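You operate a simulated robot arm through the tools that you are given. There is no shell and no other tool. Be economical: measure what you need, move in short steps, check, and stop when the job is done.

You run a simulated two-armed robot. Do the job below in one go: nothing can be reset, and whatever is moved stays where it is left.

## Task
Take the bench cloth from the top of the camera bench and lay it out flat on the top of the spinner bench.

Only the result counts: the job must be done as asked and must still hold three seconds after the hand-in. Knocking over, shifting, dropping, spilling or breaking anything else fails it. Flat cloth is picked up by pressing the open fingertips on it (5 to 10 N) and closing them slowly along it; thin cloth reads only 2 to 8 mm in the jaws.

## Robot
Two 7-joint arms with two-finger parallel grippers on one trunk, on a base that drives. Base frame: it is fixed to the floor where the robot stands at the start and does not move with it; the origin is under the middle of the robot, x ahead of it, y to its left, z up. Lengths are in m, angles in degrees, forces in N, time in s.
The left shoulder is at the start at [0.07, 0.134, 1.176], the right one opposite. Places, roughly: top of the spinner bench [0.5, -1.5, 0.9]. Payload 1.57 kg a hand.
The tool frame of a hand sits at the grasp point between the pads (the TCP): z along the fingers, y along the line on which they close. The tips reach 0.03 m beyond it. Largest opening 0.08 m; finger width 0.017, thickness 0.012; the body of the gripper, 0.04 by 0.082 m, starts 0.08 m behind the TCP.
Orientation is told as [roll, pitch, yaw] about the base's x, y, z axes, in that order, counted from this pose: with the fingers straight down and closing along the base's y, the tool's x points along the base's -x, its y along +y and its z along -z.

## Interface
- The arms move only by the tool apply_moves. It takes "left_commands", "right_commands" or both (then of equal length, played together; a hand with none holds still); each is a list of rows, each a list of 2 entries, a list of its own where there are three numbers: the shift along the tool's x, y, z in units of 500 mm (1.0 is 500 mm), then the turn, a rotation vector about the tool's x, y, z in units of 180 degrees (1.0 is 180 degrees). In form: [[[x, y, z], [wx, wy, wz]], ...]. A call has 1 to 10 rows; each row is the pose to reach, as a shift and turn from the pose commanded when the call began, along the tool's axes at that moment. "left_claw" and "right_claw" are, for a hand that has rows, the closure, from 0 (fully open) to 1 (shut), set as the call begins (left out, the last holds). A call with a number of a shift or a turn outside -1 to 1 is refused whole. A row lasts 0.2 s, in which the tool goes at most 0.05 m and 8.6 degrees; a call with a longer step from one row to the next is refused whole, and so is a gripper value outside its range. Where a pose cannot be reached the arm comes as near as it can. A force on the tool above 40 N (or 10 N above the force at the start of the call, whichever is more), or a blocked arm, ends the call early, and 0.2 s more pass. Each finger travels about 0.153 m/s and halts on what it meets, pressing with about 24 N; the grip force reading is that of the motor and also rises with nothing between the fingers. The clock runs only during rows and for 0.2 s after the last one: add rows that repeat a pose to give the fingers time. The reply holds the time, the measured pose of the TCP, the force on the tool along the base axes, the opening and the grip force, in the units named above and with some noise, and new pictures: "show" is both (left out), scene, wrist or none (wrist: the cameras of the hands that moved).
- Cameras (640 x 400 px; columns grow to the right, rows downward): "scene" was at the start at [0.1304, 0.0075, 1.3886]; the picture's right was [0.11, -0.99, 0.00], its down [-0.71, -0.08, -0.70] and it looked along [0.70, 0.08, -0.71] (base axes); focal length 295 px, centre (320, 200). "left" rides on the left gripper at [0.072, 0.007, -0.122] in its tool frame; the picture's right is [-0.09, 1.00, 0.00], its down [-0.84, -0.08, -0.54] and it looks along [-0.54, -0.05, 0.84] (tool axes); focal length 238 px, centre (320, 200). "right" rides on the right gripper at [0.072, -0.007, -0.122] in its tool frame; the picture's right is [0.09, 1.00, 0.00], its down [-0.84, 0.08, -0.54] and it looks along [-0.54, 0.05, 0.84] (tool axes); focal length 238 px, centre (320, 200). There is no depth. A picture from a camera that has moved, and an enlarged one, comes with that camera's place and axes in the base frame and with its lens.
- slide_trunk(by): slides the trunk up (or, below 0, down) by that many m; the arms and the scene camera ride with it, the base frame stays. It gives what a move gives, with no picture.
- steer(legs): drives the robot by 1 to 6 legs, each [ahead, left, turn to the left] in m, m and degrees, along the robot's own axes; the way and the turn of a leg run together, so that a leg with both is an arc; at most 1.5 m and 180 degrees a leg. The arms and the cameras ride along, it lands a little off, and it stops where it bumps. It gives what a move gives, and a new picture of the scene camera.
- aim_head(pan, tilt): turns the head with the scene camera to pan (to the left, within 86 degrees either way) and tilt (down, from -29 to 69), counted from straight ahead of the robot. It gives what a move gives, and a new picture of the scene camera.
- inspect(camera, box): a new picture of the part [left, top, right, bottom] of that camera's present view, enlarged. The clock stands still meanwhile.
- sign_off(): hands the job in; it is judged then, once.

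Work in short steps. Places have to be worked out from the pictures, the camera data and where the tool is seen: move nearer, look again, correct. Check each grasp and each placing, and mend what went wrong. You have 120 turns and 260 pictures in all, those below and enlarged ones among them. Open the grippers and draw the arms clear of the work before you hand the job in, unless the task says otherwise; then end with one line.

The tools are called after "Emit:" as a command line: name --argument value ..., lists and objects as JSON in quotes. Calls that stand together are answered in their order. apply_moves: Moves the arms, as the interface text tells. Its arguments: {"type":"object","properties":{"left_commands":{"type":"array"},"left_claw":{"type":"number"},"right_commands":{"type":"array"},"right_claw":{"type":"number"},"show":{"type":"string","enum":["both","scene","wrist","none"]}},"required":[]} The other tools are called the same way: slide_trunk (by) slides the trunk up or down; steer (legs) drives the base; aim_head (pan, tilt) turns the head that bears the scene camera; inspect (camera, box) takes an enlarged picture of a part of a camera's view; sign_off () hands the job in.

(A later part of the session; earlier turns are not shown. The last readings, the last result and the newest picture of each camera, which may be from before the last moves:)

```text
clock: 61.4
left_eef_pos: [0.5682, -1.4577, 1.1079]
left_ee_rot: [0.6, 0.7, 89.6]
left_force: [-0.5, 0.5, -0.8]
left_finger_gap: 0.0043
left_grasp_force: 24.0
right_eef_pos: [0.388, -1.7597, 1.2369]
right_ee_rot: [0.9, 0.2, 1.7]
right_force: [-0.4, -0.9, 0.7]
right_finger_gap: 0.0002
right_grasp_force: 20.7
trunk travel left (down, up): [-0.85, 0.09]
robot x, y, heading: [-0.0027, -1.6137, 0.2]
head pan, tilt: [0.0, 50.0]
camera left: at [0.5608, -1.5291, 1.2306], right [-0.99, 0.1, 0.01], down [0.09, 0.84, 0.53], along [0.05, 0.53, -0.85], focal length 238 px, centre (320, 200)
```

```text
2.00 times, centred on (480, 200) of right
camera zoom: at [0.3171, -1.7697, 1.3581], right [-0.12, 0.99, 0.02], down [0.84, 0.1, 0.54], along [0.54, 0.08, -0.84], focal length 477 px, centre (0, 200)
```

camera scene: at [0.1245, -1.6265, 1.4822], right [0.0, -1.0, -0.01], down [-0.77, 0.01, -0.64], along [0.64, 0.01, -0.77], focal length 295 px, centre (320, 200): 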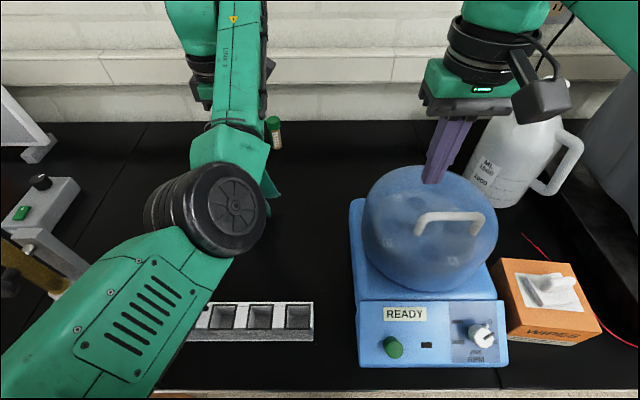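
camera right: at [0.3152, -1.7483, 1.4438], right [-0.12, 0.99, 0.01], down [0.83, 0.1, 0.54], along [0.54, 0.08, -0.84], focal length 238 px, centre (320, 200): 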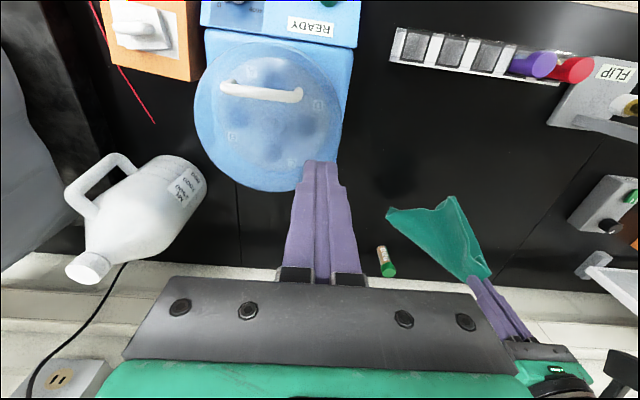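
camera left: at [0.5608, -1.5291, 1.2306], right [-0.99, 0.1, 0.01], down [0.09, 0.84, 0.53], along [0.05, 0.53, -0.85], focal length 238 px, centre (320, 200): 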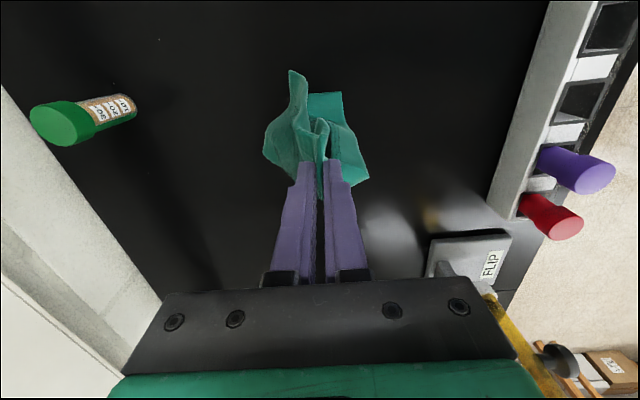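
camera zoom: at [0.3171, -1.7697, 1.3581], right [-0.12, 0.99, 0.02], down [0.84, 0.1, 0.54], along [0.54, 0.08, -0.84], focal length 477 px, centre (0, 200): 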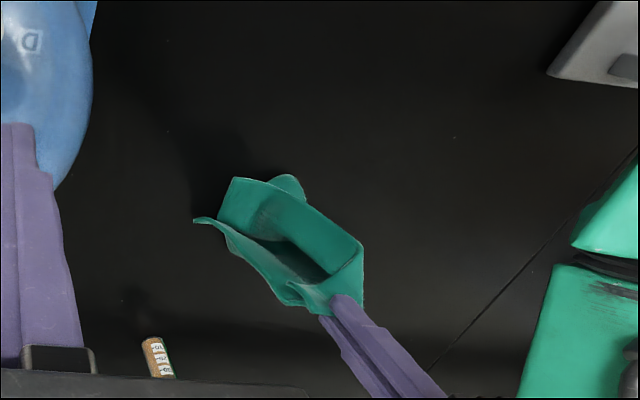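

The tip is about to touch. For elbow clearance over the rack I raise the trunk 0.05 m, then lower the hand to z≈1.07 and continue the sweep left.

Emit:
slide_trunk --by 0.05

Emit:
apply_moves --left_commands '[[[0, 0, 0.06], [0, 0, 0]], [[0, 0, 0.12], [0, 0, 0]], [[0, 0, 0.17], [0, 0, 0]]]' --show "none"

Emit:
steer --legs '[[0, 0.06, 0]]'

Emit:
inspect --camera "right" --box '[320, 100, 640, 300]'

```text
clock: 62.3
left_eef_pos: [0.5667, -1.4538, 1.1594]
left_ee_rot: [0.6, 0.7, 89.5]
left_force: [0.8, -0.5, -0.5]
left_finger_gap: 0.0042
left_grasp_force: 23.9
right_eef_pos: [0.3886, -1.755, 1.2862]
right_ee_rot: [0.7, 0.2, 1.8]
right_force: [0.1, 0.3, -0.3]
right_finger_gap: 0.0
right_grasp_force: 21.8
trunk travel left (down, up): [-0.9, 0.04]
robot x, y, heading: [-0.0084, -1.613, 0.0]
head pan, tilt: [0.0, 50.0]
```

```text
clock: 63.1
left_eef_pos: [0.565, -1.4558, 1.0735]
left_ee_rot: [0.5, 0.8, 89.5]
left_force: [0.5, 0.4, -0.7]
left_finger_gap: 0.0043
left_grasp_force: 24.6
right_eef_pos: [0.388, -1.7563, 1.2866]
right_ee_rot: [0.8, 0.1, 1.8]
right_force: [0.2, -1.5, 0.1]
right_finger_gap: 0.0
right_grasp_force: 21.1
trunk travel left (down, up): [-0.9, 0.04]
robot x, y, heading: [-0.003, -1.614, 0.0]
head pan, tilt: [0.0, 50.0]
```

```text
clock: 64.1
left_eef_pos: [0.5649, -1.4061, 1.0749]
left_ee_rot: [0.7, 0.1, 89.4]
left_force: [-0.2, -1.1, 0.4]
left_finger_gap: 0.0044
left_grasp_force: 23.5
right_eef_pos: [0.3889, -1.7076, 1.2858]
right_ee_rot: [1.2, 0.0, 1.6]
right_force: [-0.9, -1.0, 0.4]
right_finger_gap: 0.0004
right_grasp_force: 21.5
trunk travel left (down, up): [-0.9, 0.04]
robot x, y, heading: [-0.002, -1.5567, 0.0]
head pan, tilt: [0.0, 50.0]
camera scene: at [0.1245, -1.5682, 1.5322], right [0.0, -1.0, -0.01], down [-0.77, 0.01, -0.64], along [0.64, 0.01, -0.77], focal length 295 px, centre (320, 200)
```

scene: 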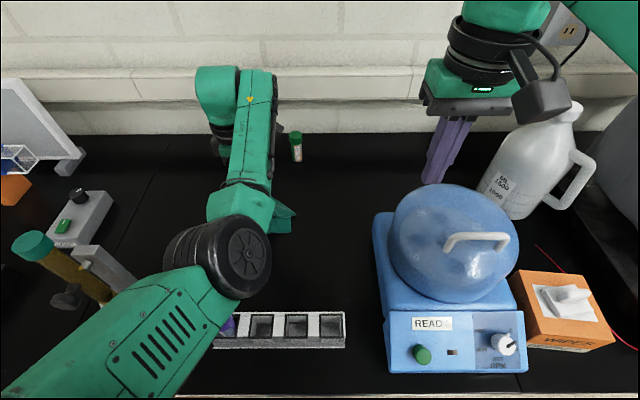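

```text
2.00 times, centred on (480, 200) of right
camera zoom: at [0.3166, -1.7179, 1.4074], right [-0.12, 0.99, 0.02], down [0.84, 0.09, 0.54], along [0.54, 0.08, -0.84], focal length 477 px, centre (0, 200)
```

zoom: 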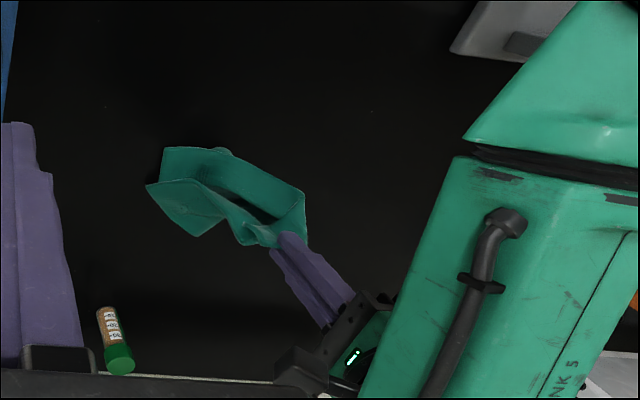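

The cloth now trails on the bench. I continue: lower, strafe left, lower further.

Emit:
apply_moves --left_commands '[[[0, 0, 0.05], [0, 0, 0]], [[0, 0, 0.09], [0, 0, 0]]]' --show "none"

Emit:
steer --legs '[[0, 0.05, 0]]'

Emit:
apply_moves --left_commands '[[[0, 0, 0.04], [0, 0, 0]], [[0, 0, 0.08], [0, 0, 0]]]' --show "both"

Emit:
inspect --camera "right" --box '[320, 100, 640, 300]'

```text
clock: 64.7
left_eef_pos: [0.5652, -1.3997, 1.0295]
left_ee_rot: [0.6, 0.5, 89.3]
left_force: [0.6, -0.2, 0.3]
left_finger_gap: 0.0045
left_grasp_force: 24.0
right_eef_pos: [0.3876, -1.7011, 1.2858]
right_ee_rot: [0.9, 0.2, 1.7]
right_force: [-1.5, 0.8, 0.5]
right_finger_gap: 0.0002
right_grasp_force: 21.3
trunk travel left (down, up): [-0.9, 0.04]
robot x, y, heading: [0.0007, -1.5538, -0.4]
head pan, tilt: [0.0, 50.0]
```

```text
clock: 65.6
left_eef_pos: [0.5655, -1.3567, 1.03]
left_ee_rot: [0.7, 0.3, 89.3]
left_force: [-0.3, -1.1, 0.0]
left_finger_gap: 0.0044
left_grasp_force: 24.2
right_eef_pos: [0.3882, -1.6586, 1.2861]
right_ee_rot: [1.2, 0.1, 1.6]
right_force: [-0.3, -0.5, 0.0]
right_finger_gap: 0.0
right_grasp_force: 20.9
trunk travel left (down, up): [-0.9, 0.04]
robot x, y, heading: [-0.001, -1.5087, -0.1]
head pan, tilt: [0.0, 50.0]
camera scene: at [0.1245, -1.5187, 1.5322], right [0.0, -1.0, -0.01], down [-0.77, 0.01, -0.64], along [0.64, 0.0, -0.77], focal length 295 px, centre (320, 200)
```

scene: 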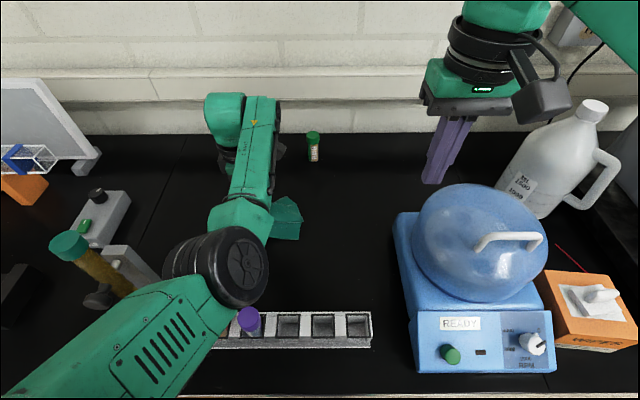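

```text
clock: 66.2
left_eef_pos: [0.565, -1.353, 0.9885]
left_ee_rot: [0.6, 0.6, 89.3]
left_force: [-0.2, 0.1, 0.7]
left_finger_gap: 0.0041
left_grasp_force: 24.2
right_eef_pos: [0.3881, -1.6523, 1.2854]
right_ee_rot: [0.8, 0.2, 1.5]
right_force: [0.2, -0.3, -0.2]
right_finger_gap: 0.0
right_grasp_force: 21.1
trunk travel left (down, up): [-0.9, 0.04]
robot x, y, heading: [-0.0037, -1.5084, -0.2]
head pan, tilt: [0.0, 50.0]
camera scene: at [0.125, -1.5117, 1.5322], right [0.0, -1.0, 0.0], down [-0.77, 0.0, -0.64], along [0.64, 0.0, -0.77], focal length 295 px, centre (320, 200)
camera left: at [0.5588, -1.4242, 1.1115], right [-0.99, 0.11, 0.01], down [0.09, 0.84, 0.53], along [0.05, 0.53, -0.85], focal length 238 px, centre (320, 200)
```

scene: 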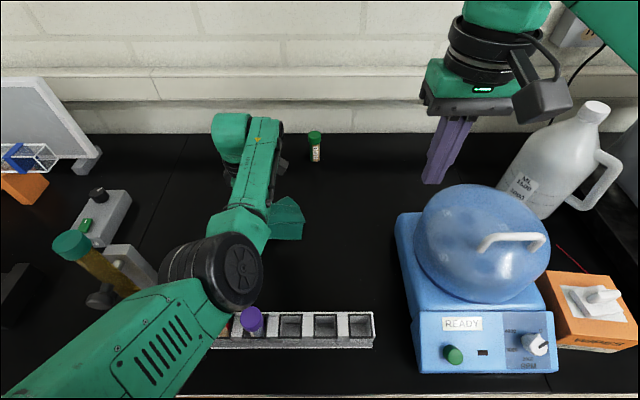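
left: 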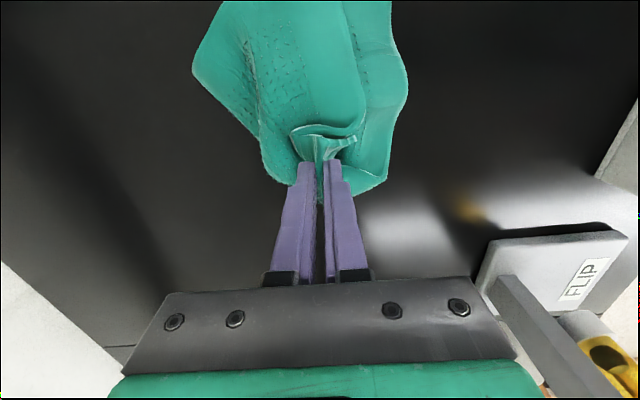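

```text
2.00 times, centred on (480, 200) of right
camera zoom: at [0.317, -1.6625, 1.4082], right [-0.12, 0.99, 0.02], down [0.84, 0.09, 0.54], along [0.54, 0.08, -0.84], focal length 477 px, centre (0, 200)
```

zoom: 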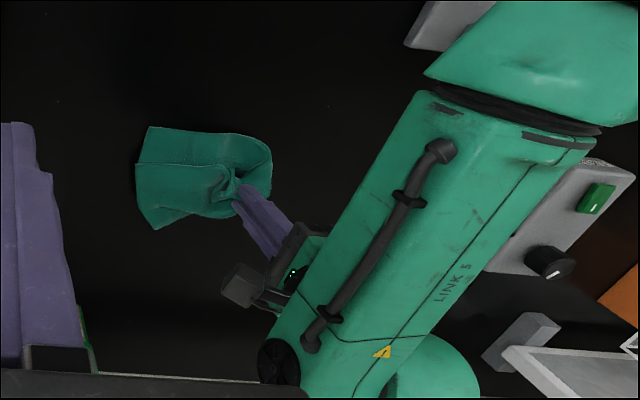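

It is spreading out nicely. I strafe a further 0.045 m left and lower to the surface.

Emit:
steer --legs '[[0, 0.045, 0]]'

Emit:
apply_moves --left_commands '[[[0, 0, 0.03], [0, 0, 0]], [[0, 0, 0.054], [0, 0, 0]], [[0, 0, 0.06], [0, 0, 0]]]' --show "both"

Emit:
inspect --camera "right" --box '[320, 100, 640, 300]'

```text
clock: 67.1
left_eef_pos: [0.5644, -1.314, 0.9917]
left_ee_rot: [0.6, 0.3, 89.2]
left_force: [0.5, -0.5, -0.1]
left_finger_gap: 0.0044
left_grasp_force: 23.7
right_eef_pos: [0.3873, -1.6146, 1.2847]
right_ee_rot: [1.2, 0.2, 1.5]
right_force: [1.2, -0.4, -0.2]
right_finger_gap: 0.0
right_grasp_force: 20.9
trunk travel left (down, up): [-0.9, 0.04]
robot x, y, heading: [0.0001, -1.4587, 0.2]
head pan, tilt: [0.0, 50.0]
camera scene: at [0.1245, -1.4743, 1.5322], right [0.0, -1.0, -0.01], down [-0.77, 0.01, -0.64], along [0.64, 0.0, -0.77], focal length 295 px, centre (320, 200)
```

scene: 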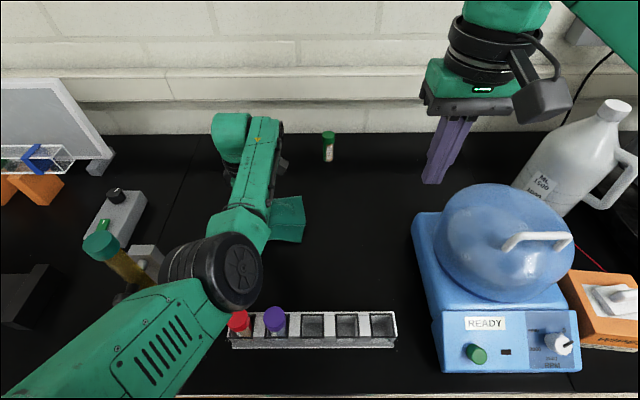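

```text
clock: 67.9
left_eef_pos: [0.5646, -1.3083, 0.9605]
left_ee_rot: [0.4, 0.8, 89.2]
left_force: [1.6, -0.9, 6.5]
left_finger_gap: 0.0045
left_grasp_force: 23.8
right_eef_pos: [0.3867, -1.6046, 1.288]
right_ee_rot: [0.8, 0.2, 1.5]
right_force: [-0.2, 0.3, 0.8]
right_finger_gap: 0.0
right_grasp_force: 21.4
trunk travel left (down, up): [-0.9, 0.04]
robot x, y, heading: [-0.0006, -1.4606, -0.0]
head pan, tilt: [0.0, 50.0]
camera scene: at [0.1229, -1.4635, 1.5325], right [0.0, -1.0, 0.0], down [-0.77, 0.0, -0.64], along [0.64, 0.0, -0.77], focal length 295 px, centre (320, 200)
camera left: at [0.5578, -1.3782, 1.083], right [-0.99, 0.11, 0.01], down [0.09, 0.84, 0.53], along [0.05, 0.53, -0.85], focal length 238 px, centre (320, 200)
```

scene: 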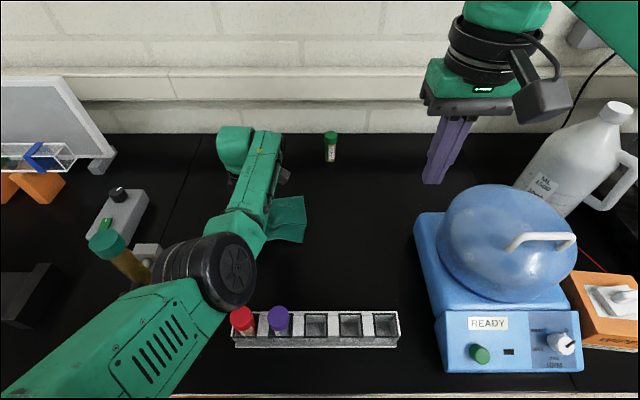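
left: 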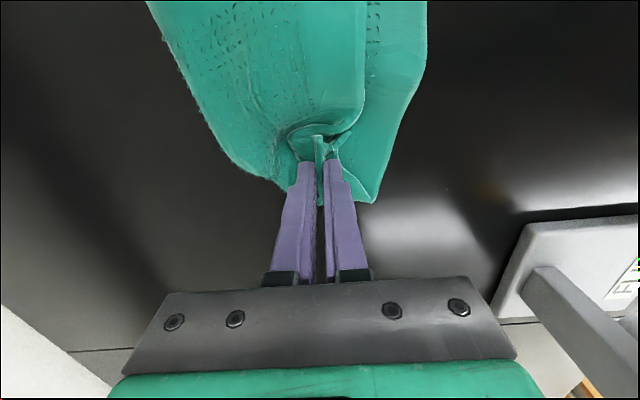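

```text
2.00 times, centred on (480, 200) of right
camera zoom: at [0.3151, -1.6148, 1.4092], right [-0.12, 0.99, 0.01], down [0.84, 0.09, 0.54], along [0.54, 0.08, -0.84], focal length 477 px, centre (0, 200)
```

zoom: 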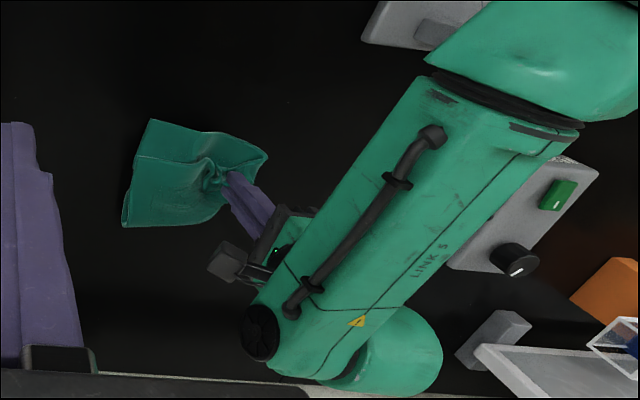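

The cloth is nearly flat on the bench. I pull 0.02 m more to take out the slack and then open the left gripper.

Emit:
steer --legs '[[0, 0.025, 0]]'

Emit:
apply_moves --left_commands '[[[0, 0, 0], [0, 0, 0]], [[0, 0, 0], [0, 0, 0]]]' --left_claw 0.85 --show "none"

Emit:
apply_moves --left_commands '[[[0, 0, -0.01], [0, 0, 0]], [[0, 0, -0.02], [0, 0, 0]]]' --left_claw 0.5 --show "wrist"

```text
clock: 68.7
left_eef_pos: [0.565, -1.2853, 0.9599]
left_ee_rot: [0.6, 0.4, 89.2]
left_force: [0.6, 1.7, 6.6]
left_finger_gap: 0.0046
left_grasp_force: 23.8
right_eef_pos: [0.3872, -1.5848, 1.2867]
right_ee_rot: [1.0, 0.0, 1.6]
right_force: [0.0, -0.3, 0.5]
right_finger_gap: 0.0001
right_grasp_force: 20.8
trunk travel left (down, up): [-0.9, 0.04]
robot x, y, heading: [-0.0031, -1.4378, -0.6]
head pan, tilt: [0.0, 50.0]
camera scene: at [0.1236, -1.445, 1.5323], right [0.0, -1.0, 0.0], down [-0.77, 0.0, -0.64], along [0.64, 0.0, -0.77], focal length 295 px, centre (320, 200)
```

scene: 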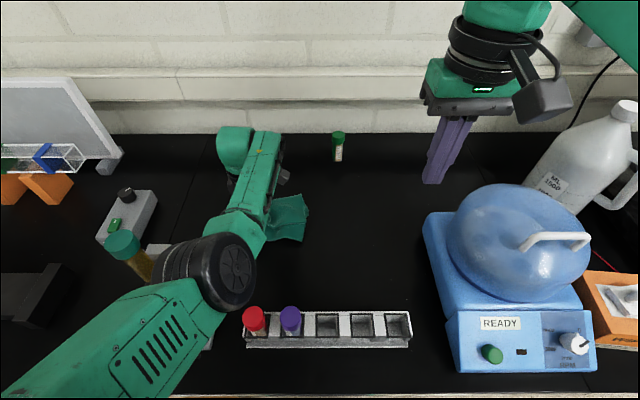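

```text
clock: 69.3
left_eef_pos: [0.5651, -1.2828, 0.9606]
left_ee_rot: [0.5, 0.6, 89.3]
left_force: [-0.8, 1.6, 4.0]
left_finger_gap: 0.0118
left_grasp_force: 0.0
right_eef_pos: [0.3868, -1.5807, 1.2877]
right_ee_rot: [0.8, 0.1, 1.4]
right_force: [0.8, -0.1, 0.2]
right_finger_gap: 0.0003
right_grasp_force: 21.3
trunk travel left (down, up): [-0.9, 0.04]
robot x, y, heading: [-0.0011, -1.4396, 0.1]
head pan, tilt: [0.0, 50.0]
```

```text
clock: 69.9
left_eef_pos: [0.5651, -1.2825, 0.9714]
left_ee_rot: [0.7, 0.5, 89.2]
left_force: [0.7, 0.0, 0.4]
left_finger_gap: 0.04
left_grasp_force: 0.0
right_eef_pos: [0.3884, -1.5805, 1.2853]
right_ee_rot: [0.9, 0.2, 1.5]
right_force: [1.1, 0.3, 0.5]
right_finger_gap: 0.0
right_grasp_force: 21.9
trunk travel left (down, up): [-0.9, 0.04]
robot x, y, heading: [-0.0035, -1.4342, -0.0]
head pan, tilt: [0.0, 50.0]
camera left: at [0.559, -1.3532, 1.0912], right [-0.99, 0.11, 0.01], down [0.09, 0.84, 0.53], along [0.05, 0.53, -0.85], focal length 238 px, centre (320, 200)
```

left: 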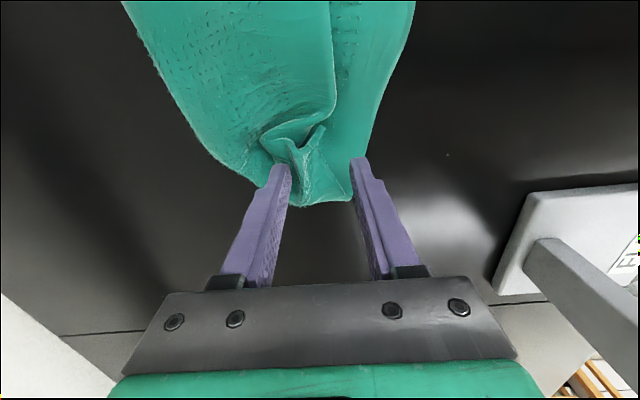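

Released. I raise the left hand well clear and look at the cloth from above.

Emit:
apply_moves --left_commands '[[[0, 0, -0.08], [0, 0, 0]], [[0, 0, -0.16], [0, 0, 0]], [[0, 0, -0.24], [0, 0, 0]], [[0, 0, -0.32], [0, 0, 0]], [[0, 0, -0.4], [0, 0, 0]], [[0, 0, -0.46], [0, 0, 0]]]' --show "both"

Emit:
inspect --camera "right" --box '[320, 0, 640, 200]'

```text
clock: 71.3
left_eef_pos: [0.5678, -1.2808, 1.1994]
left_ee_rot: [0.8, 0.6, 89.2]
left_force: [1.2, 0.0, 0.5]
left_finger_gap: 0.0398
left_grasp_force: 0.1
right_eef_pos: [0.3881, -1.5806, 1.287]
right_ee_rot: [0.8, 0.1, 1.5]
right_force: [0.8, 0.7, 0.1]
right_finger_gap: 0.0001
right_grasp_force: 21.3
trunk travel left (down, up): [-0.9, 0.04]
robot x, y, heading: [-0.0013, -1.4367, -0.2]
head pan, tilt: [0.0, 50.0]
camera scene: at [0.124, -1.4394, 1.5322], right [0.0, -1.0, 0.0], down [-0.77, 0.0, -0.64], along [0.64, 0.0, -0.77], focal length 295 px, centre (320, 200)
camera left: at [0.5619, -1.3511, 1.3226], right [-0.99, 0.11, 0.01], down [0.1, 0.84, 0.53], along [0.05, 0.53, -0.85], focal length 238 px, centre (320, 200)
```

scene: 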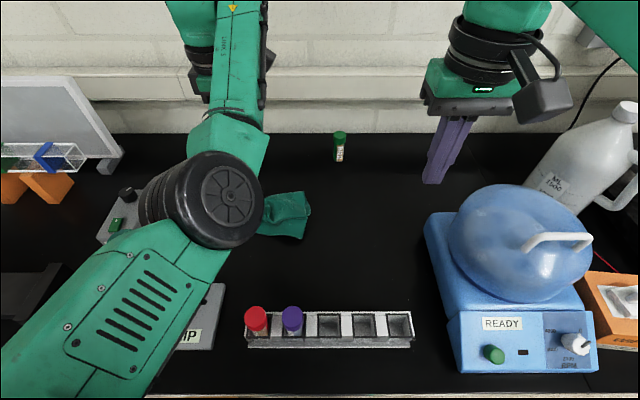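
left: 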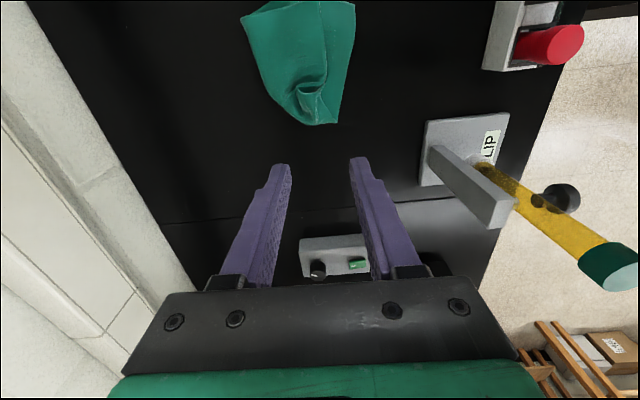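

```text
2.00 times, centred on (480, 100) of right
camera zoom: at [0.3162, -1.5908, 1.4087], right [-0.12, 0.99, 0.01], down [0.84, 0.09, 0.54], along [0.54, 0.08, -0.84], focal length 477 px, centre (0, 400)
```

zoom: 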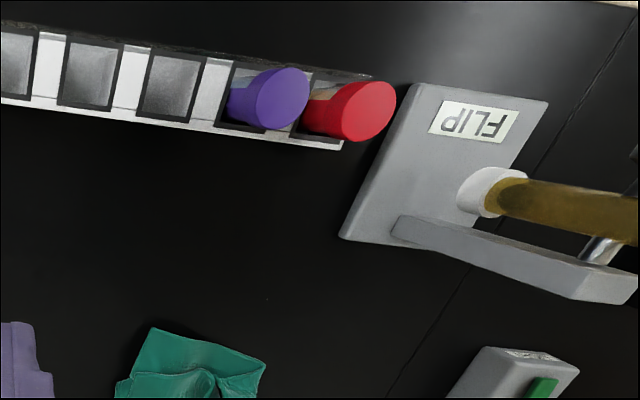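

All standing objects are intact. I raise the trunk fully and back off 0.35 m to reset the left arm's posture away from the bench.

Emit:
slide_trunk --by 0.035

Emit:
steer --legs '[[-0.35, 0, 0]]'

```text
clock: 72.1
left_eef_pos: [0.5684, -1.2796, 1.2345]
left_ee_rot: [0.5, 0.8, 89.1]
left_force: [-0.3, -0.3, -1.0]
left_finger_gap: 0.0401
left_grasp_force: 0.1
right_eef_pos: [0.387, -1.5807, 1.3219]
right_ee_rot: [0.8, 0.2, 1.5]
right_force: [-0.3, -0.5, 0.4]
right_finger_gap: 0.0
right_grasp_force: 21.0
trunk travel left (down, up): [-0.935, 0.005]
robot x, y, heading: [-0.003, -1.4358, -0.2]
head pan, tilt: [0.0, 50.0]
```

```text
clock: 74.4
left_eef_pos: [0.2228, -1.2799, 1.2335]
left_ee_rot: [0.8, 0.7, 89.2]
left_force: [-0.4, -0.4, 0.3]
left_finger_gap: 0.0397
left_grasp_force: 0.1
right_eef_pos: [0.0397, -1.5809, 1.3205]
right_ee_rot: [0.8, 0.2, 1.4]
right_force: [0.7, 0.8, 0.0]
right_finger_gap: 0.0
right_grasp_force: 21.8
trunk travel left (down, up): [-0.935, 0.005]
robot x, y, heading: [-0.3529, -1.4372, -0.4]
head pan, tilt: [0.0, 50.0]
camera scene: at [-0.2216, -1.4381, 1.5669], right [0.0, -1.0, 0.0], down [-0.77, 0.0, -0.64], along [0.64, 0.0, -0.77], focal length 295 px, centre (320, 200)
```

scene: 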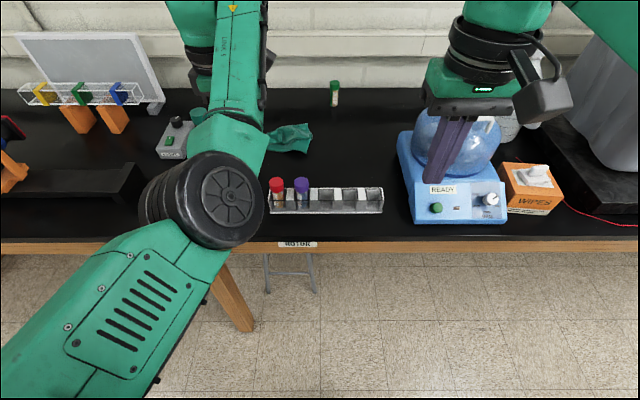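

Now I try to straighten the left arm by raising the hand, so that its elbow can fold back the normal way.

Emit:
apply_moves --left_commands '[[[0, 0, -0.06], [0, 0, 0.04]], [[0, 0, -0.12], [0, 0, 0.08]], [[0, 0, -0.18], [0, 0, 0.12]], [[0, 0, -0.24], [0, 0, 0.16]], [[0, 0, -0.3], [0, 0, 0.2]], [[0, 0, -0.36], [0, 0, 0.24]]]' --left_claw 0 --show "scene"

```text
clock: 75.8
left_eef_pos: [0.209, -1.3173, 1.4105]
left_ee_rot: [-9.8, 5.2, 44.2]
left_force: [-0.4, -1.3, -1.4]
left_finger_gap: 0.0802
left_grasp_force: 0.0
left hand out of reach, approached as far as the arm can: row 4, 5, 6
right_eef_pos: [0.0357, -1.5792, 1.3225]
right_ee_rot: [0.7, 0.1, 1.5]
right_force: [-0.9, -0.1, 0.6]
right_finger_gap: 0.0
right_grasp_force: 21.4
trunk travel left (down, up): [-0.935, 0.005]
robot x, y, heading: [-0.3551, -1.4406, -0.3]
head pan, tilt: [0.0, 50.0]
camera scene: at [-0.2284, -1.4365, 1.5674], right [0.0, -1.0, 0.0], down [-0.76, 0.0, -0.64], along [0.64, 0.0, -0.76], focal length 295 px, centre (320, 200)
```

scene: 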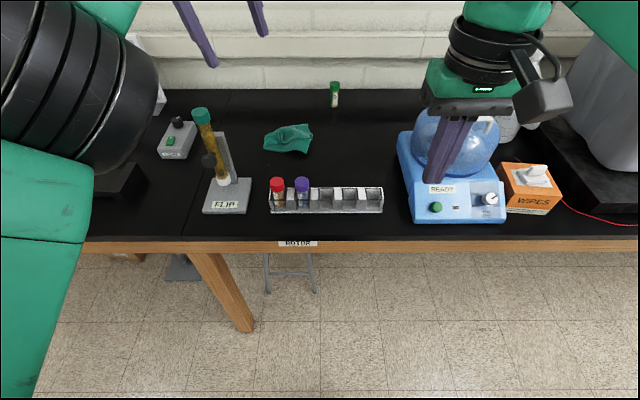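

The elbow is now on the outside. I pull the left hand back and down, turning its yaw towards 0.

Emit:
apply_moves --left_commands '[[[0.02, 0.02, 0.02], [0, 0, 0.04]], [[0.05, 0.05, 0.04], [0, 0, 0.08]], [[0.08, 0.08, 0.07], [0, 0, 0.12]], [[0.11, 0.11, 0.1], [0, 0, 0.16]], [[0.14, 0.14, 0.13], [0, 0, 0.2]], [[0.16, 0.16, 0.16], [0, 0, 0.24]]]' --show "scene"

```text
clock: 77.2
left_eef_pos: [0.1086, -1.2885, 1.3156]
left_ee_rot: [-0.1, -3.8, 6.4]
left_force: [0.9, 0.2, 0.2]
left_finger_gap: 0.0799
left_grasp_force: 0.1
left hand out of reach, approached as far as the arm can: row 1, 2
right_eef_pos: [0.0366, -1.5778, 1.3221]
right_ee_rot: [0.5, 0.2, 1.5]
right_force: [0.5, 0.2, -0.2]
right_finger_gap: 0.0001
right_grasp_force: 21.8
trunk travel left (down, up): [-0.935, 0.005]
robot x, y, heading: [-0.3551, -1.4375, -0.0]
head pan, tilt: [0.0, 50.0]
camera scene: at [-0.2253, -1.4347, 1.5673], right [0.0, -1.0, 0.0], down [-0.77, 0.0, -0.64], along [0.64, 0.0, -0.77], focal length 295 px, centre (320, 200)
```

scene: 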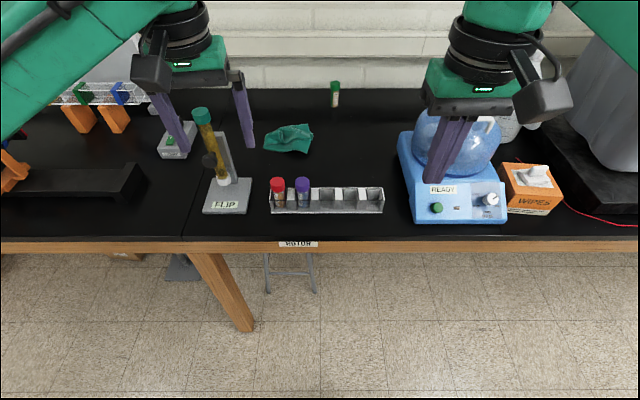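

The left arm is back in its normal posture. I zoom on the cloth.

Emit:
inspect --camera "scene" --box '[240, 100, 340, 170]'

```text
5.71 times, centred on (290, 135) of scene
camera zoom: at [-0.2253, -1.4347, 1.5673], right [0.0, -1.0, 0.0], down [-0.77, 0.0, -0.64], along [0.64, 0.0, -0.77], focal length 1686 px, centre (491, 571)
```

zoom: 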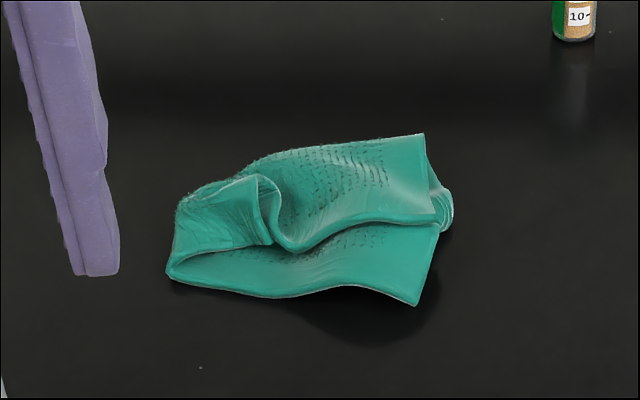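

The cloth lies folded to about half its size. I plan to work on it with the right arm first, so I retract the left hand close to the body, keeping its elbow away from the tube, and open the right gripper.

Emit:
apply_moves --left_commands '[[[0.07, 0.03, 0], [0, 0.02, 0.036]], [[0.14, 0.06, 0], [0, 0.02, 0.036]], [[0.21, 0.09, 0], [0, 0.02, 0.036]], [[0.28, 0.12, 0], [0, 0.02, 0.036]], [[0.34, 0.12, 0], [0, 0.02, 0.036]], [[0.34, 0.12, 0], [0, 0.02, 0.036]]]' --right_commands '[[[0, 0, 0], [0, 0, 0]], [[0, 0, 0], [0, 0, 0]], [[0, 0, 0], [0, 0, 0]], [[0, 0, 0], [0, 0, 0]], [[0, 0, 0], [0, 0, 0]], [[0, 0, 0], [0, 0, 0]]]' --right_claw 0.5 --show "scene"

```text
clock: 78.6
left_eef_pos: [-0.0626, -1.251, 1.3046]
left_ee_rot: [0.9, -0.2, -0.6]
left_force: [0.3, -0.1, 0.2]
left_finger_gap: 0.0801
left_grasp_force: 0.1
left hand out of reach, approached as far as the arm can: row 5
right_eef_pos: [0.0376, -1.5807, 1.3227]
right_ee_rot: [0.8, 0.3, 1.5]
right_force: [-0.4, 0.2, -0.7]
right_finger_gap: 0.0402
right_grasp_force: 0.0
trunk travel left (down, up): [-0.935, 0.005]
robot x, y, heading: [-0.3498, -1.4348, -0.4]
head pan, tilt: [0.0, 50.0]
camera scene: at [-0.225, -1.4384, 1.5672], right [0.0, -1.0, 0.0], down [-0.77, 0.0, -0.64], along [0.64, 0.0, -0.77], focal length 295 px, centre (320, 200)
```

scene: 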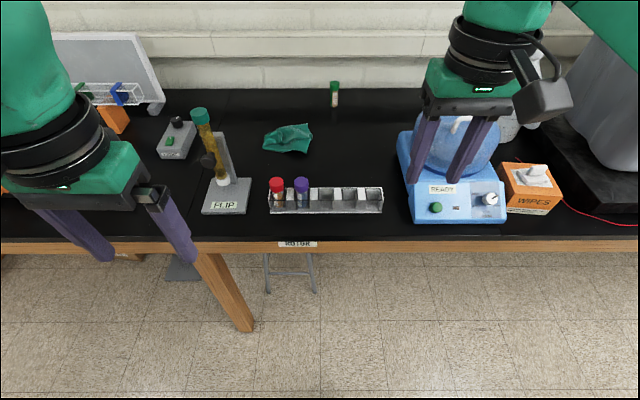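

I raise the left hand a further 0.1 m for clearance, then drive up to the bench.

Emit:
apply_moves --left_commands '[[[0, 0, -0.07], [0, 0, 0]], [[0, 0, -0.14], [0, 0, 0]], [[0, 0, -0.2], [0, 0, 0]]]' --show "none"

Emit:
steer --legs '[[0.35, 0, 0]]'

```text
clock: 79.4
left_eef_pos: [-0.0682, -1.2505, 1.4052]
left_ee_rot: [0.3, -0.1, -0.2]
left_force: [-0.6, 0.1, 0.8]
left_finger_gap: 0.0798
left_grasp_force: 0.0
right_eef_pos: [0.0369, -1.5818, 1.3215]
right_ee_rot: [0.8, 0.1, 1.4]
right_force: [0.5, 0.0, 0.4]
right_finger_gap: 0.0404
right_grasp_force: 0.1
trunk travel left (down, up): [-0.935, 0.005]
robot x, y, heading: [-0.3515, -1.4344, -0.1]
head pan, tilt: [0.0, 50.0]
```

```text
clock: 81.7
left_eef_pos: [0.2799, -1.2529, 1.407]
left_ee_rot: [0.3, -0.4, -0.3]
left_force: [-0.5, 0.0, -1.0]
left_finger_gap: 0.0803
left_grasp_force: 0.1
right_eef_pos: [0.3834, -1.5822, 1.3227]
right_ee_rot: [0.8, -0.1, 1.3]
right_force: [-1.2, 0.3, -0.2]
right_finger_gap: 0.0403
right_grasp_force: 0.0
trunk travel left (down, up): [-0.935, 0.005]
robot x, y, heading: [-0.0013, -1.4373, -0.4]
head pan, tilt: [0.0, 50.0]
camera scene: at [0.1207, -1.4401, 1.5676], right [-0.01, -1.0, 0.0], down [-0.76, 0.0, -0.64], along [0.64, 0.0, -0.76], focal length 295 px, centre (320, 200)
```

scene: 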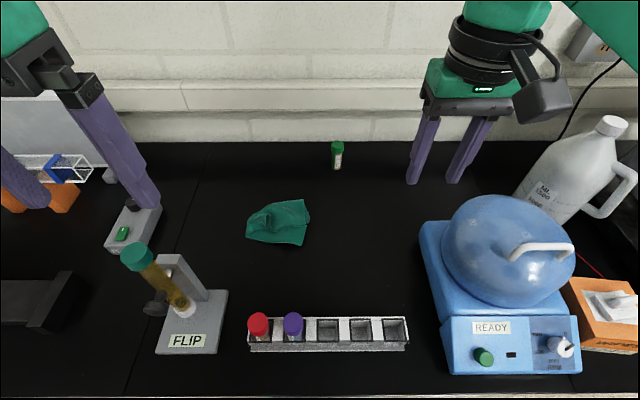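

Emit:
inspect --camera "scene" --box '[225, 180, 335, 260]'

```text
5.00 times, centred on (280, 220) of scene
camera zoom: at [0.1207, -1.4401, 1.5676], right [-0.01, -1.0, 0.0], down [-0.76, 0.0, -0.64], along [0.64, 0.0, -0.76], focal length 1475 px, centre (520, 100)
```

zoom: 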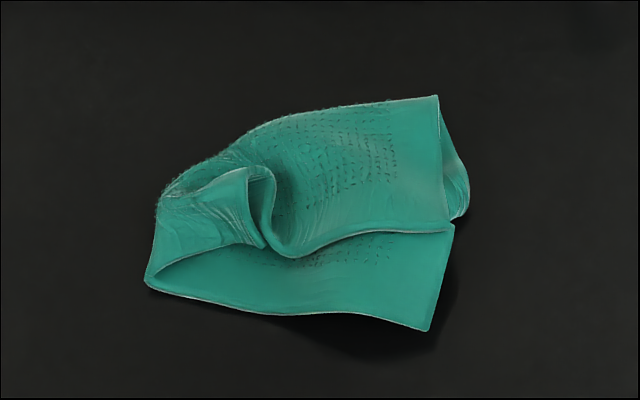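

The top layer seems to be the originally near edge, folded over towards the robot, with the far edge beneath and sticking out in front. I bring the right hand over it for a closer look from above.

Emit:
apply_moves --right_commands '[[[-0.02, 0.08, 0.02], [0, 0, 0.008]], [[-0.04, 0.16, 0.04], [0, 0, 0.008]], [[-0.06, 0.24, 0.06], [0, 0, 0.008]], [[-0.08, 0.32, 0.1], [0, 0, 0.008]], [[-0.1, 0.38, 0.16], [0, 0, 0.008]], [[-0.1, 0.4, 0.2], [0, 0, 0.008]]]' --show "both"

Emit:
inspect --camera "right" --box '[220, 60, 460, 260]'

```text
clock: 83.1
left_eef_pos: [0.2834, -1.2534, 1.405]
left_ee_rot: [0.3, -0.2, -0.3]
left_force: [-0.1, -0.1, -0.7]
left_finger_gap: 0.08
left_grasp_force: 0.0
right_eef_pos: [0.4327, -1.3805, 1.2243]
right_ee_rot: [0.8, 0.1, -0.2]
right_force: [0.0, 0.4, -1.0]
right_finger_gap: 0.0402
right_grasp_force: 0.0
trunk travel left (down, up): [-0.935, 0.005]
robot x, y, heading: [-0.0028, -1.4393, -0.1]
head pan, tilt: [0.0, 50.0]
camera scene: at [0.1244, -1.4401, 1.5673], right [-0.01, -1.0, 0.0], down [-0.77, 0.0, -0.64], along [0.64, 0.0, -0.77], focal length 295 px, centre (320, 200)
camera right: at [0.3605, -1.3879, 1.3462], right [-0.09, 1.0, 0.01], down [0.84, 0.07, 0.54], along [0.54, 0.06, -0.84], focal length 238 px, centre (320, 200)
```

scene: 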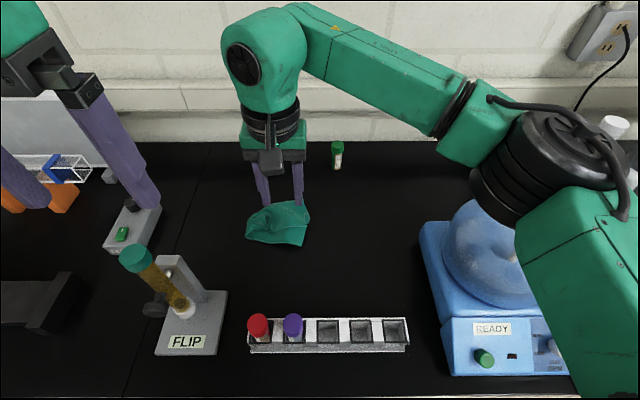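
right: 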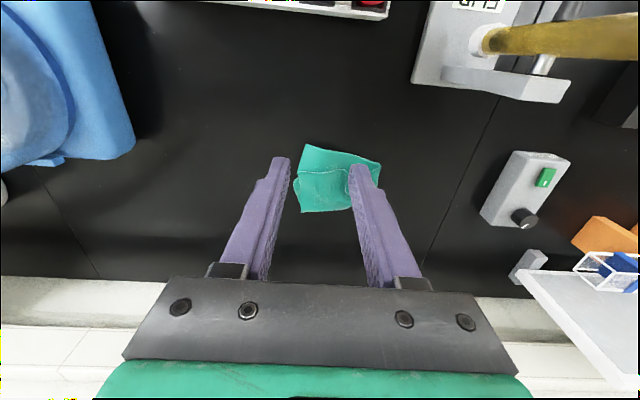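

```text
2.00 times, centred on (340, 160) of right
camera zoom: at [0.3605, -1.3879, 1.3462], right [-0.09, 1.0, 0.01], down [0.84, 0.07, 0.54], along [0.54, 0.06, -0.84], focal length 477 px, centre (280, 280)
```

zoom: 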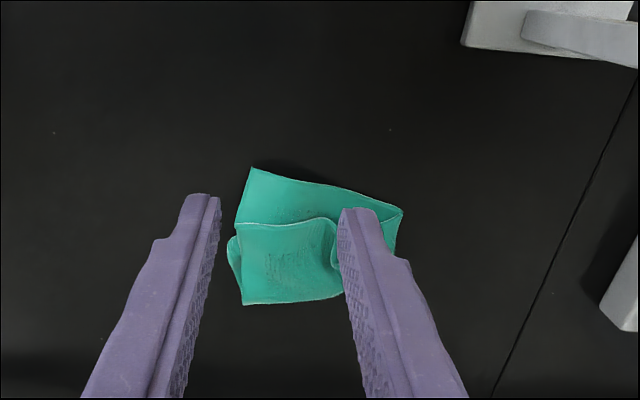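

The right hand has good access to the front-right corner strip of the lower layer, about (0.535, −1.365). I lower the trunk by 0.1 m for reach and bring the right hand just above that strip with a small opening.

Emit:
slide_trunk --by -0.1

Emit:
apply_moves --right_commands '[[[-0.06, 0.01, 0.03], [0, 0, 0]], [[-0.12, 0.02, 0.08], [0, 0, 0]], [[-0.18, 0.03, 0.14], [0, 0, 0]], [[-0.204, 0.036, 0.2], [0, 0, 0]], [[-0.204, 0.036, 0.26], [0, 0, 0]], [[-0.204, 0.036, 0.26], [0, 0, 0]]]' --right_claw 0.6 --show "both"

```text
clock: 84.4
left_eef_pos: [0.2826, -1.2536, 1.3053]
left_ee_rot: [0.3, -0.1, -0.3]
left_force: [0.1, 0.2, 0.0]
left_finger_gap: 0.0801
left_grasp_force: 0.1
right_eef_pos: [0.4316, -1.3817, 1.1243]
right_ee_rot: [0.8, 0.2, -0.3]
right_force: [0.3, -0.5, -0.3]
right_finger_gap: 0.04
right_grasp_force: 0.0
trunk travel left (down, up): [-0.835, 0.105]
robot x, y, heading: [-0.0036, -1.4332, -0.6]
head pan, tilt: [0.0, 50.0]
```

```text
clock: 85.8
left_eef_pos: [0.2836, -1.2528, 1.3056]
left_ee_rot: [0.3, -0.2, -0.4]
left_force: [-0.4, -0.7, 0.0]
left_finger_gap: 0.0798
left_grasp_force: 0.1
right_eef_pos: [0.5283, -1.363, 0.9959]
right_ee_rot: [0.9, 0.1, -0.2]
right_force: [-0.9, -0.1, -0.7]
right_finger_gap: 0.0319
right_grasp_force: 0.0
right hand out of reach, approached as far as the arm can: row 4, 5, 6
trunk travel left (down, up): [-0.835, 0.105]
robot x, y, heading: [0.0, -1.4353, -0.6]
head pan, tilt: [0.0, 50.0]
camera scene: at [0.125, -1.4403, 1.4672], right [-0.01, -1.0, 0.0], down [-0.77, 0.01, -0.64], along [0.64, 0.0, -0.77], focal length 295 px, centre (320, 200)
camera right: at [0.4569, -1.3711, 1.1181], right [-0.09, 1.0, 0.01], down [0.84, 0.07, 0.54], along [0.54, 0.06, -0.84], focal length 238 px, centre (320, 200)
```

scene: 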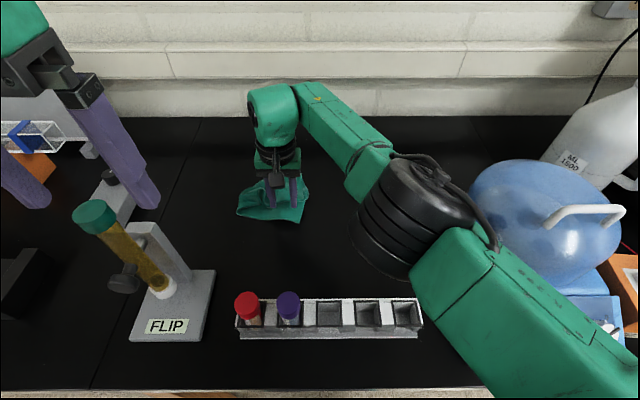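
right: 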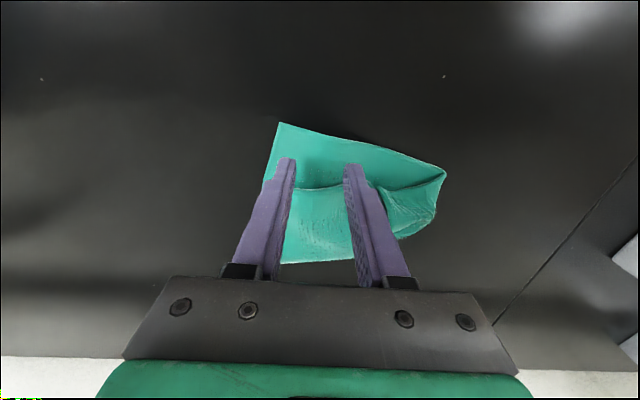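

The fingers are above the strip of the lower layer already; a bit closer to its front edge is even better and within reach. I move 12 mm nearer and lower by trunk and arm gently.

Emit:
apply_moves --right_commands '[[[0.02, 0, 0], [0, 0, 0]], [[0.024, 0, 0.02], [0, 0, 0]], [[0.024, 0, 0.05], [0, 0, 0]], [[0.024, 0, 0.062], [0, 0, 0]]]' --show "wrist"

```text
clock: 86.8
left_eef_pos: [0.2825, -1.2545, 1.3044]
left_ee_rot: [0.3, -0.2, -0.3]
left_force: [1.1, -0.6, 0.5]
left_finger_gap: 0.0802
left_grasp_force: 0.2
right_eef_pos: [0.517, -1.3633, 0.966]
right_ee_rot: [0.8, 0.2, -0.3]
right_force: [0.1, 1.0, -0.4]
right_finger_gap: 0.0322
right_grasp_force: 0.1
trunk travel left (down, up): [-0.835, 0.105]
robot x, y, heading: [-0.003, -1.4341, -0.6]
head pan, tilt: [0.0, 50.0]
camera right: at [0.4452, -1.3709, 1.0879], right [-0.09, 1.0, 0.01], down [0.84, 0.07, 0.54], along [0.54, 0.06, -0.84], focal length 238 px, centre (320, 200)
```

right: 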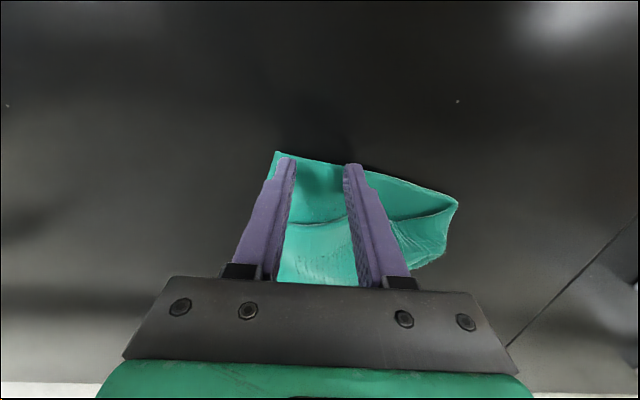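

The tips are right at the cloth's front edge; I move 9 mm forward and 5 mm left, then press down stepwise.

Emit:
apply_moves --right_commands '[[[-0.018, 0.01, 0], [0, 0, 0]], [[-0.018, 0.01, 0.01], [0, 0, 0]], [[-0.018, 0.01, 0.017], [0, 0, 0]], [[-0.018, 0.01, 0.021], [0, 0, 0]], [[-0.018, 0.01, 0.024], [0, 0, 0]]]' --show "wrist"

```text
clock: 88.0
left_eef_pos: [0.283, -1.2534, 1.3057]
left_ee_rot: [0.3, -0.2, -0.2]
left_force: [0.4, 0.3, 0.1]
left_finger_gap: 0.0801
left_grasp_force: 0.1
right_eef_pos: [0.5203, -1.3629, 0.9555]
right_ee_rot: [0.9, 0.0, -0.3]
right_force: [0.9, -1.2, 0.5]
right_finger_gap: 0.0322
right_grasp_force: 0.0
right hand out of reach, approached as far as the arm can: row 1, 2, 3, 4, 5
trunk travel left (down, up): [-0.835, 0.105]
robot x, y, heading: [-0.0023, -1.4375, -0.2]
head pan, tilt: [0.0, 50.0]
camera right: at [0.4488, -1.3691, 1.0771], right [-0.09, 1.0, 0.02], down [0.84, 0.07, 0.54], along [0.54, 0.06, -0.84], focal length 238 px, centre (320, 200)
```

right: 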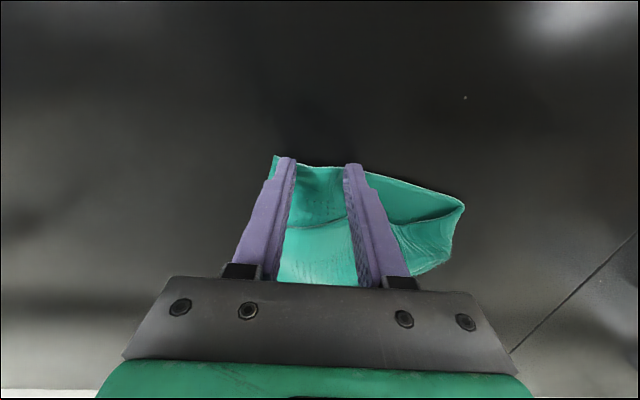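

Just at the reach limit. I lift slightly, strafe the robot 0.06 m left and bring the hand back over the strip for better reach.

Emit:
apply_moves --right_commands '[[[0.01, 0, -0.04], [0, 0, 0]], [[0.01, 0, -0.08], [0, 0, 0]]]' --show "none"

Emit:
steer --legs '[[0, 0.06, 0]]'

Emit:
apply_moves --right_commands '[[[0, -0.05, 0], [0, 0, 0]], [[-0.02, -0.1, 0.02], [0, 0, 0]], [[-0.02, -0.1, 0.05], [0, 0, 0]]]' --show "wrist"

```text
clock: 88.6
left_eef_pos: [0.2834, -1.253, 1.3059]
left_ee_rot: [0.3, -0.3, -0.3]
left_force: [0.2, -0.7, -0.4]
left_finger_gap: 0.0802
left_grasp_force: 0.0
right_eef_pos: [0.5131, -1.3621, 0.9956]
right_ee_rot: [0.8, 0.2, -0.2]
right_force: [-0.8, 0.5, -0.7]
right_finger_gap: 0.0319
right_grasp_force: 0.1
trunk travel left (down, up): [-0.835, 0.105]
robot x, y, heading: [-0.0014, -1.4424, -0.2]
head pan, tilt: [0.0, 50.0]
```

```text
clock: 89.6
left_eef_pos: [0.2834, -1.2027, 1.3076]
left_ee_rot: [0.7, -0.3, -0.5]
left_force: [-0.6, 0.1, -0.8]
left_finger_gap: 0.08
left_grasp_force: 0.0
right_eef_pos: [0.5169, -1.3108, 0.9969]
right_ee_rot: [1.1, 0.2, -0.3]
right_force: [0.3, -0.3, 0.1]
right_finger_gap: 0.0319
right_grasp_force: 0.0
trunk travel left (down, up): [-0.835, 0.105]
robot x, y, heading: [-0.0029, -1.3783, -0.7]
head pan, tilt: [0.0, 50.0]
camera scene: at [0.1249, -1.3904, 1.4672], right [-0.01, -1.0, -0.01], down [-0.77, 0.01, -0.64], along [0.64, 0.0, -0.77], focal length 295 px, centre (320, 200)
```

scene: 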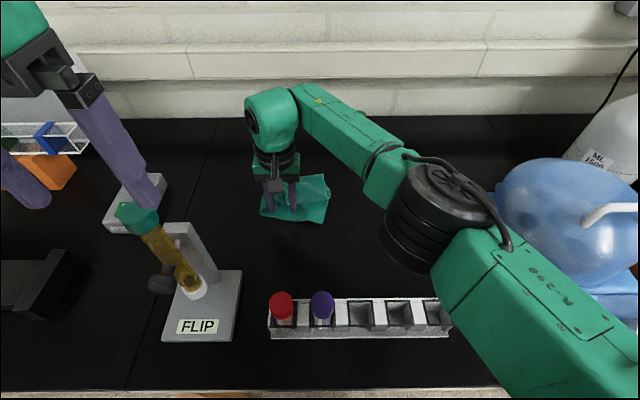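

```text
clock: 90.4
left_eef_pos: [0.2837, -1.1906, 1.3045]
left_ee_rot: [0.3, -0.2, -0.4]
left_force: [0.3, 0.0, -0.5]
left_finger_gap: 0.0801
left_grasp_force: 0.1
right_eef_pos: [0.5256, -1.3524, 0.9701]
right_ee_rot: [0.6, 0.2, -0.3]
right_force: [-0.8, 0.7, 0.9]
right_finger_gap: 0.0324
right_grasp_force: 0.3
trunk travel left (down, up): [-0.835, 0.105]
robot x, y, heading: [-0.0042, -1.3774, -0.5]
head pan, tilt: [0.0, 50.0]
camera right: at [0.4548, -1.3588, 1.0917], right [-0.09, 1.0, 0.01], down [0.84, 0.07, 0.54], along [0.54, 0.06, -0.84], focal length 238 px, centre (320, 200)
```

right: 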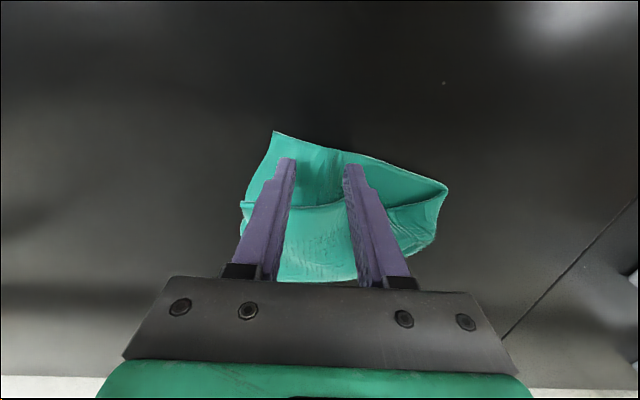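

The fingertips are well within the front strip, ahead of the upper layer's edge. I press down.

Emit:
apply_moves --right_commands '[[[0, -0.01, 0.016], [0, 0, 0]], [[0, -0.01, 0.024], [0, 0, 0]], [[0, -0.01, 0.03], [0, 0, 0]], [[0, -0.01, 0.034], [0, 0, 0]]]' --show "none"

```text
clock: 91.4
left_eef_pos: [0.2807, -1.1941, 1.3056]
left_ee_rot: [0.3, -0.2, -0.4]
left_force: [-0.2, 0.8, -0.6]
left_finger_gap: 0.0801
left_grasp_force: 0.0
right_eef_pos: [0.5256, -1.357, 0.9546]
right_ee_rot: [0.8, -0.1, -0.2]
right_force: [2.8, 0.5, 16.5]
right_finger_gap: 0.0301
right_grasp_force: 0.0
trunk travel left (down, up): [-0.835, 0.105]
robot x, y, heading: [-0.0029, -1.3783, -0.0]
head pan, tilt: [0.0, 50.0]
```

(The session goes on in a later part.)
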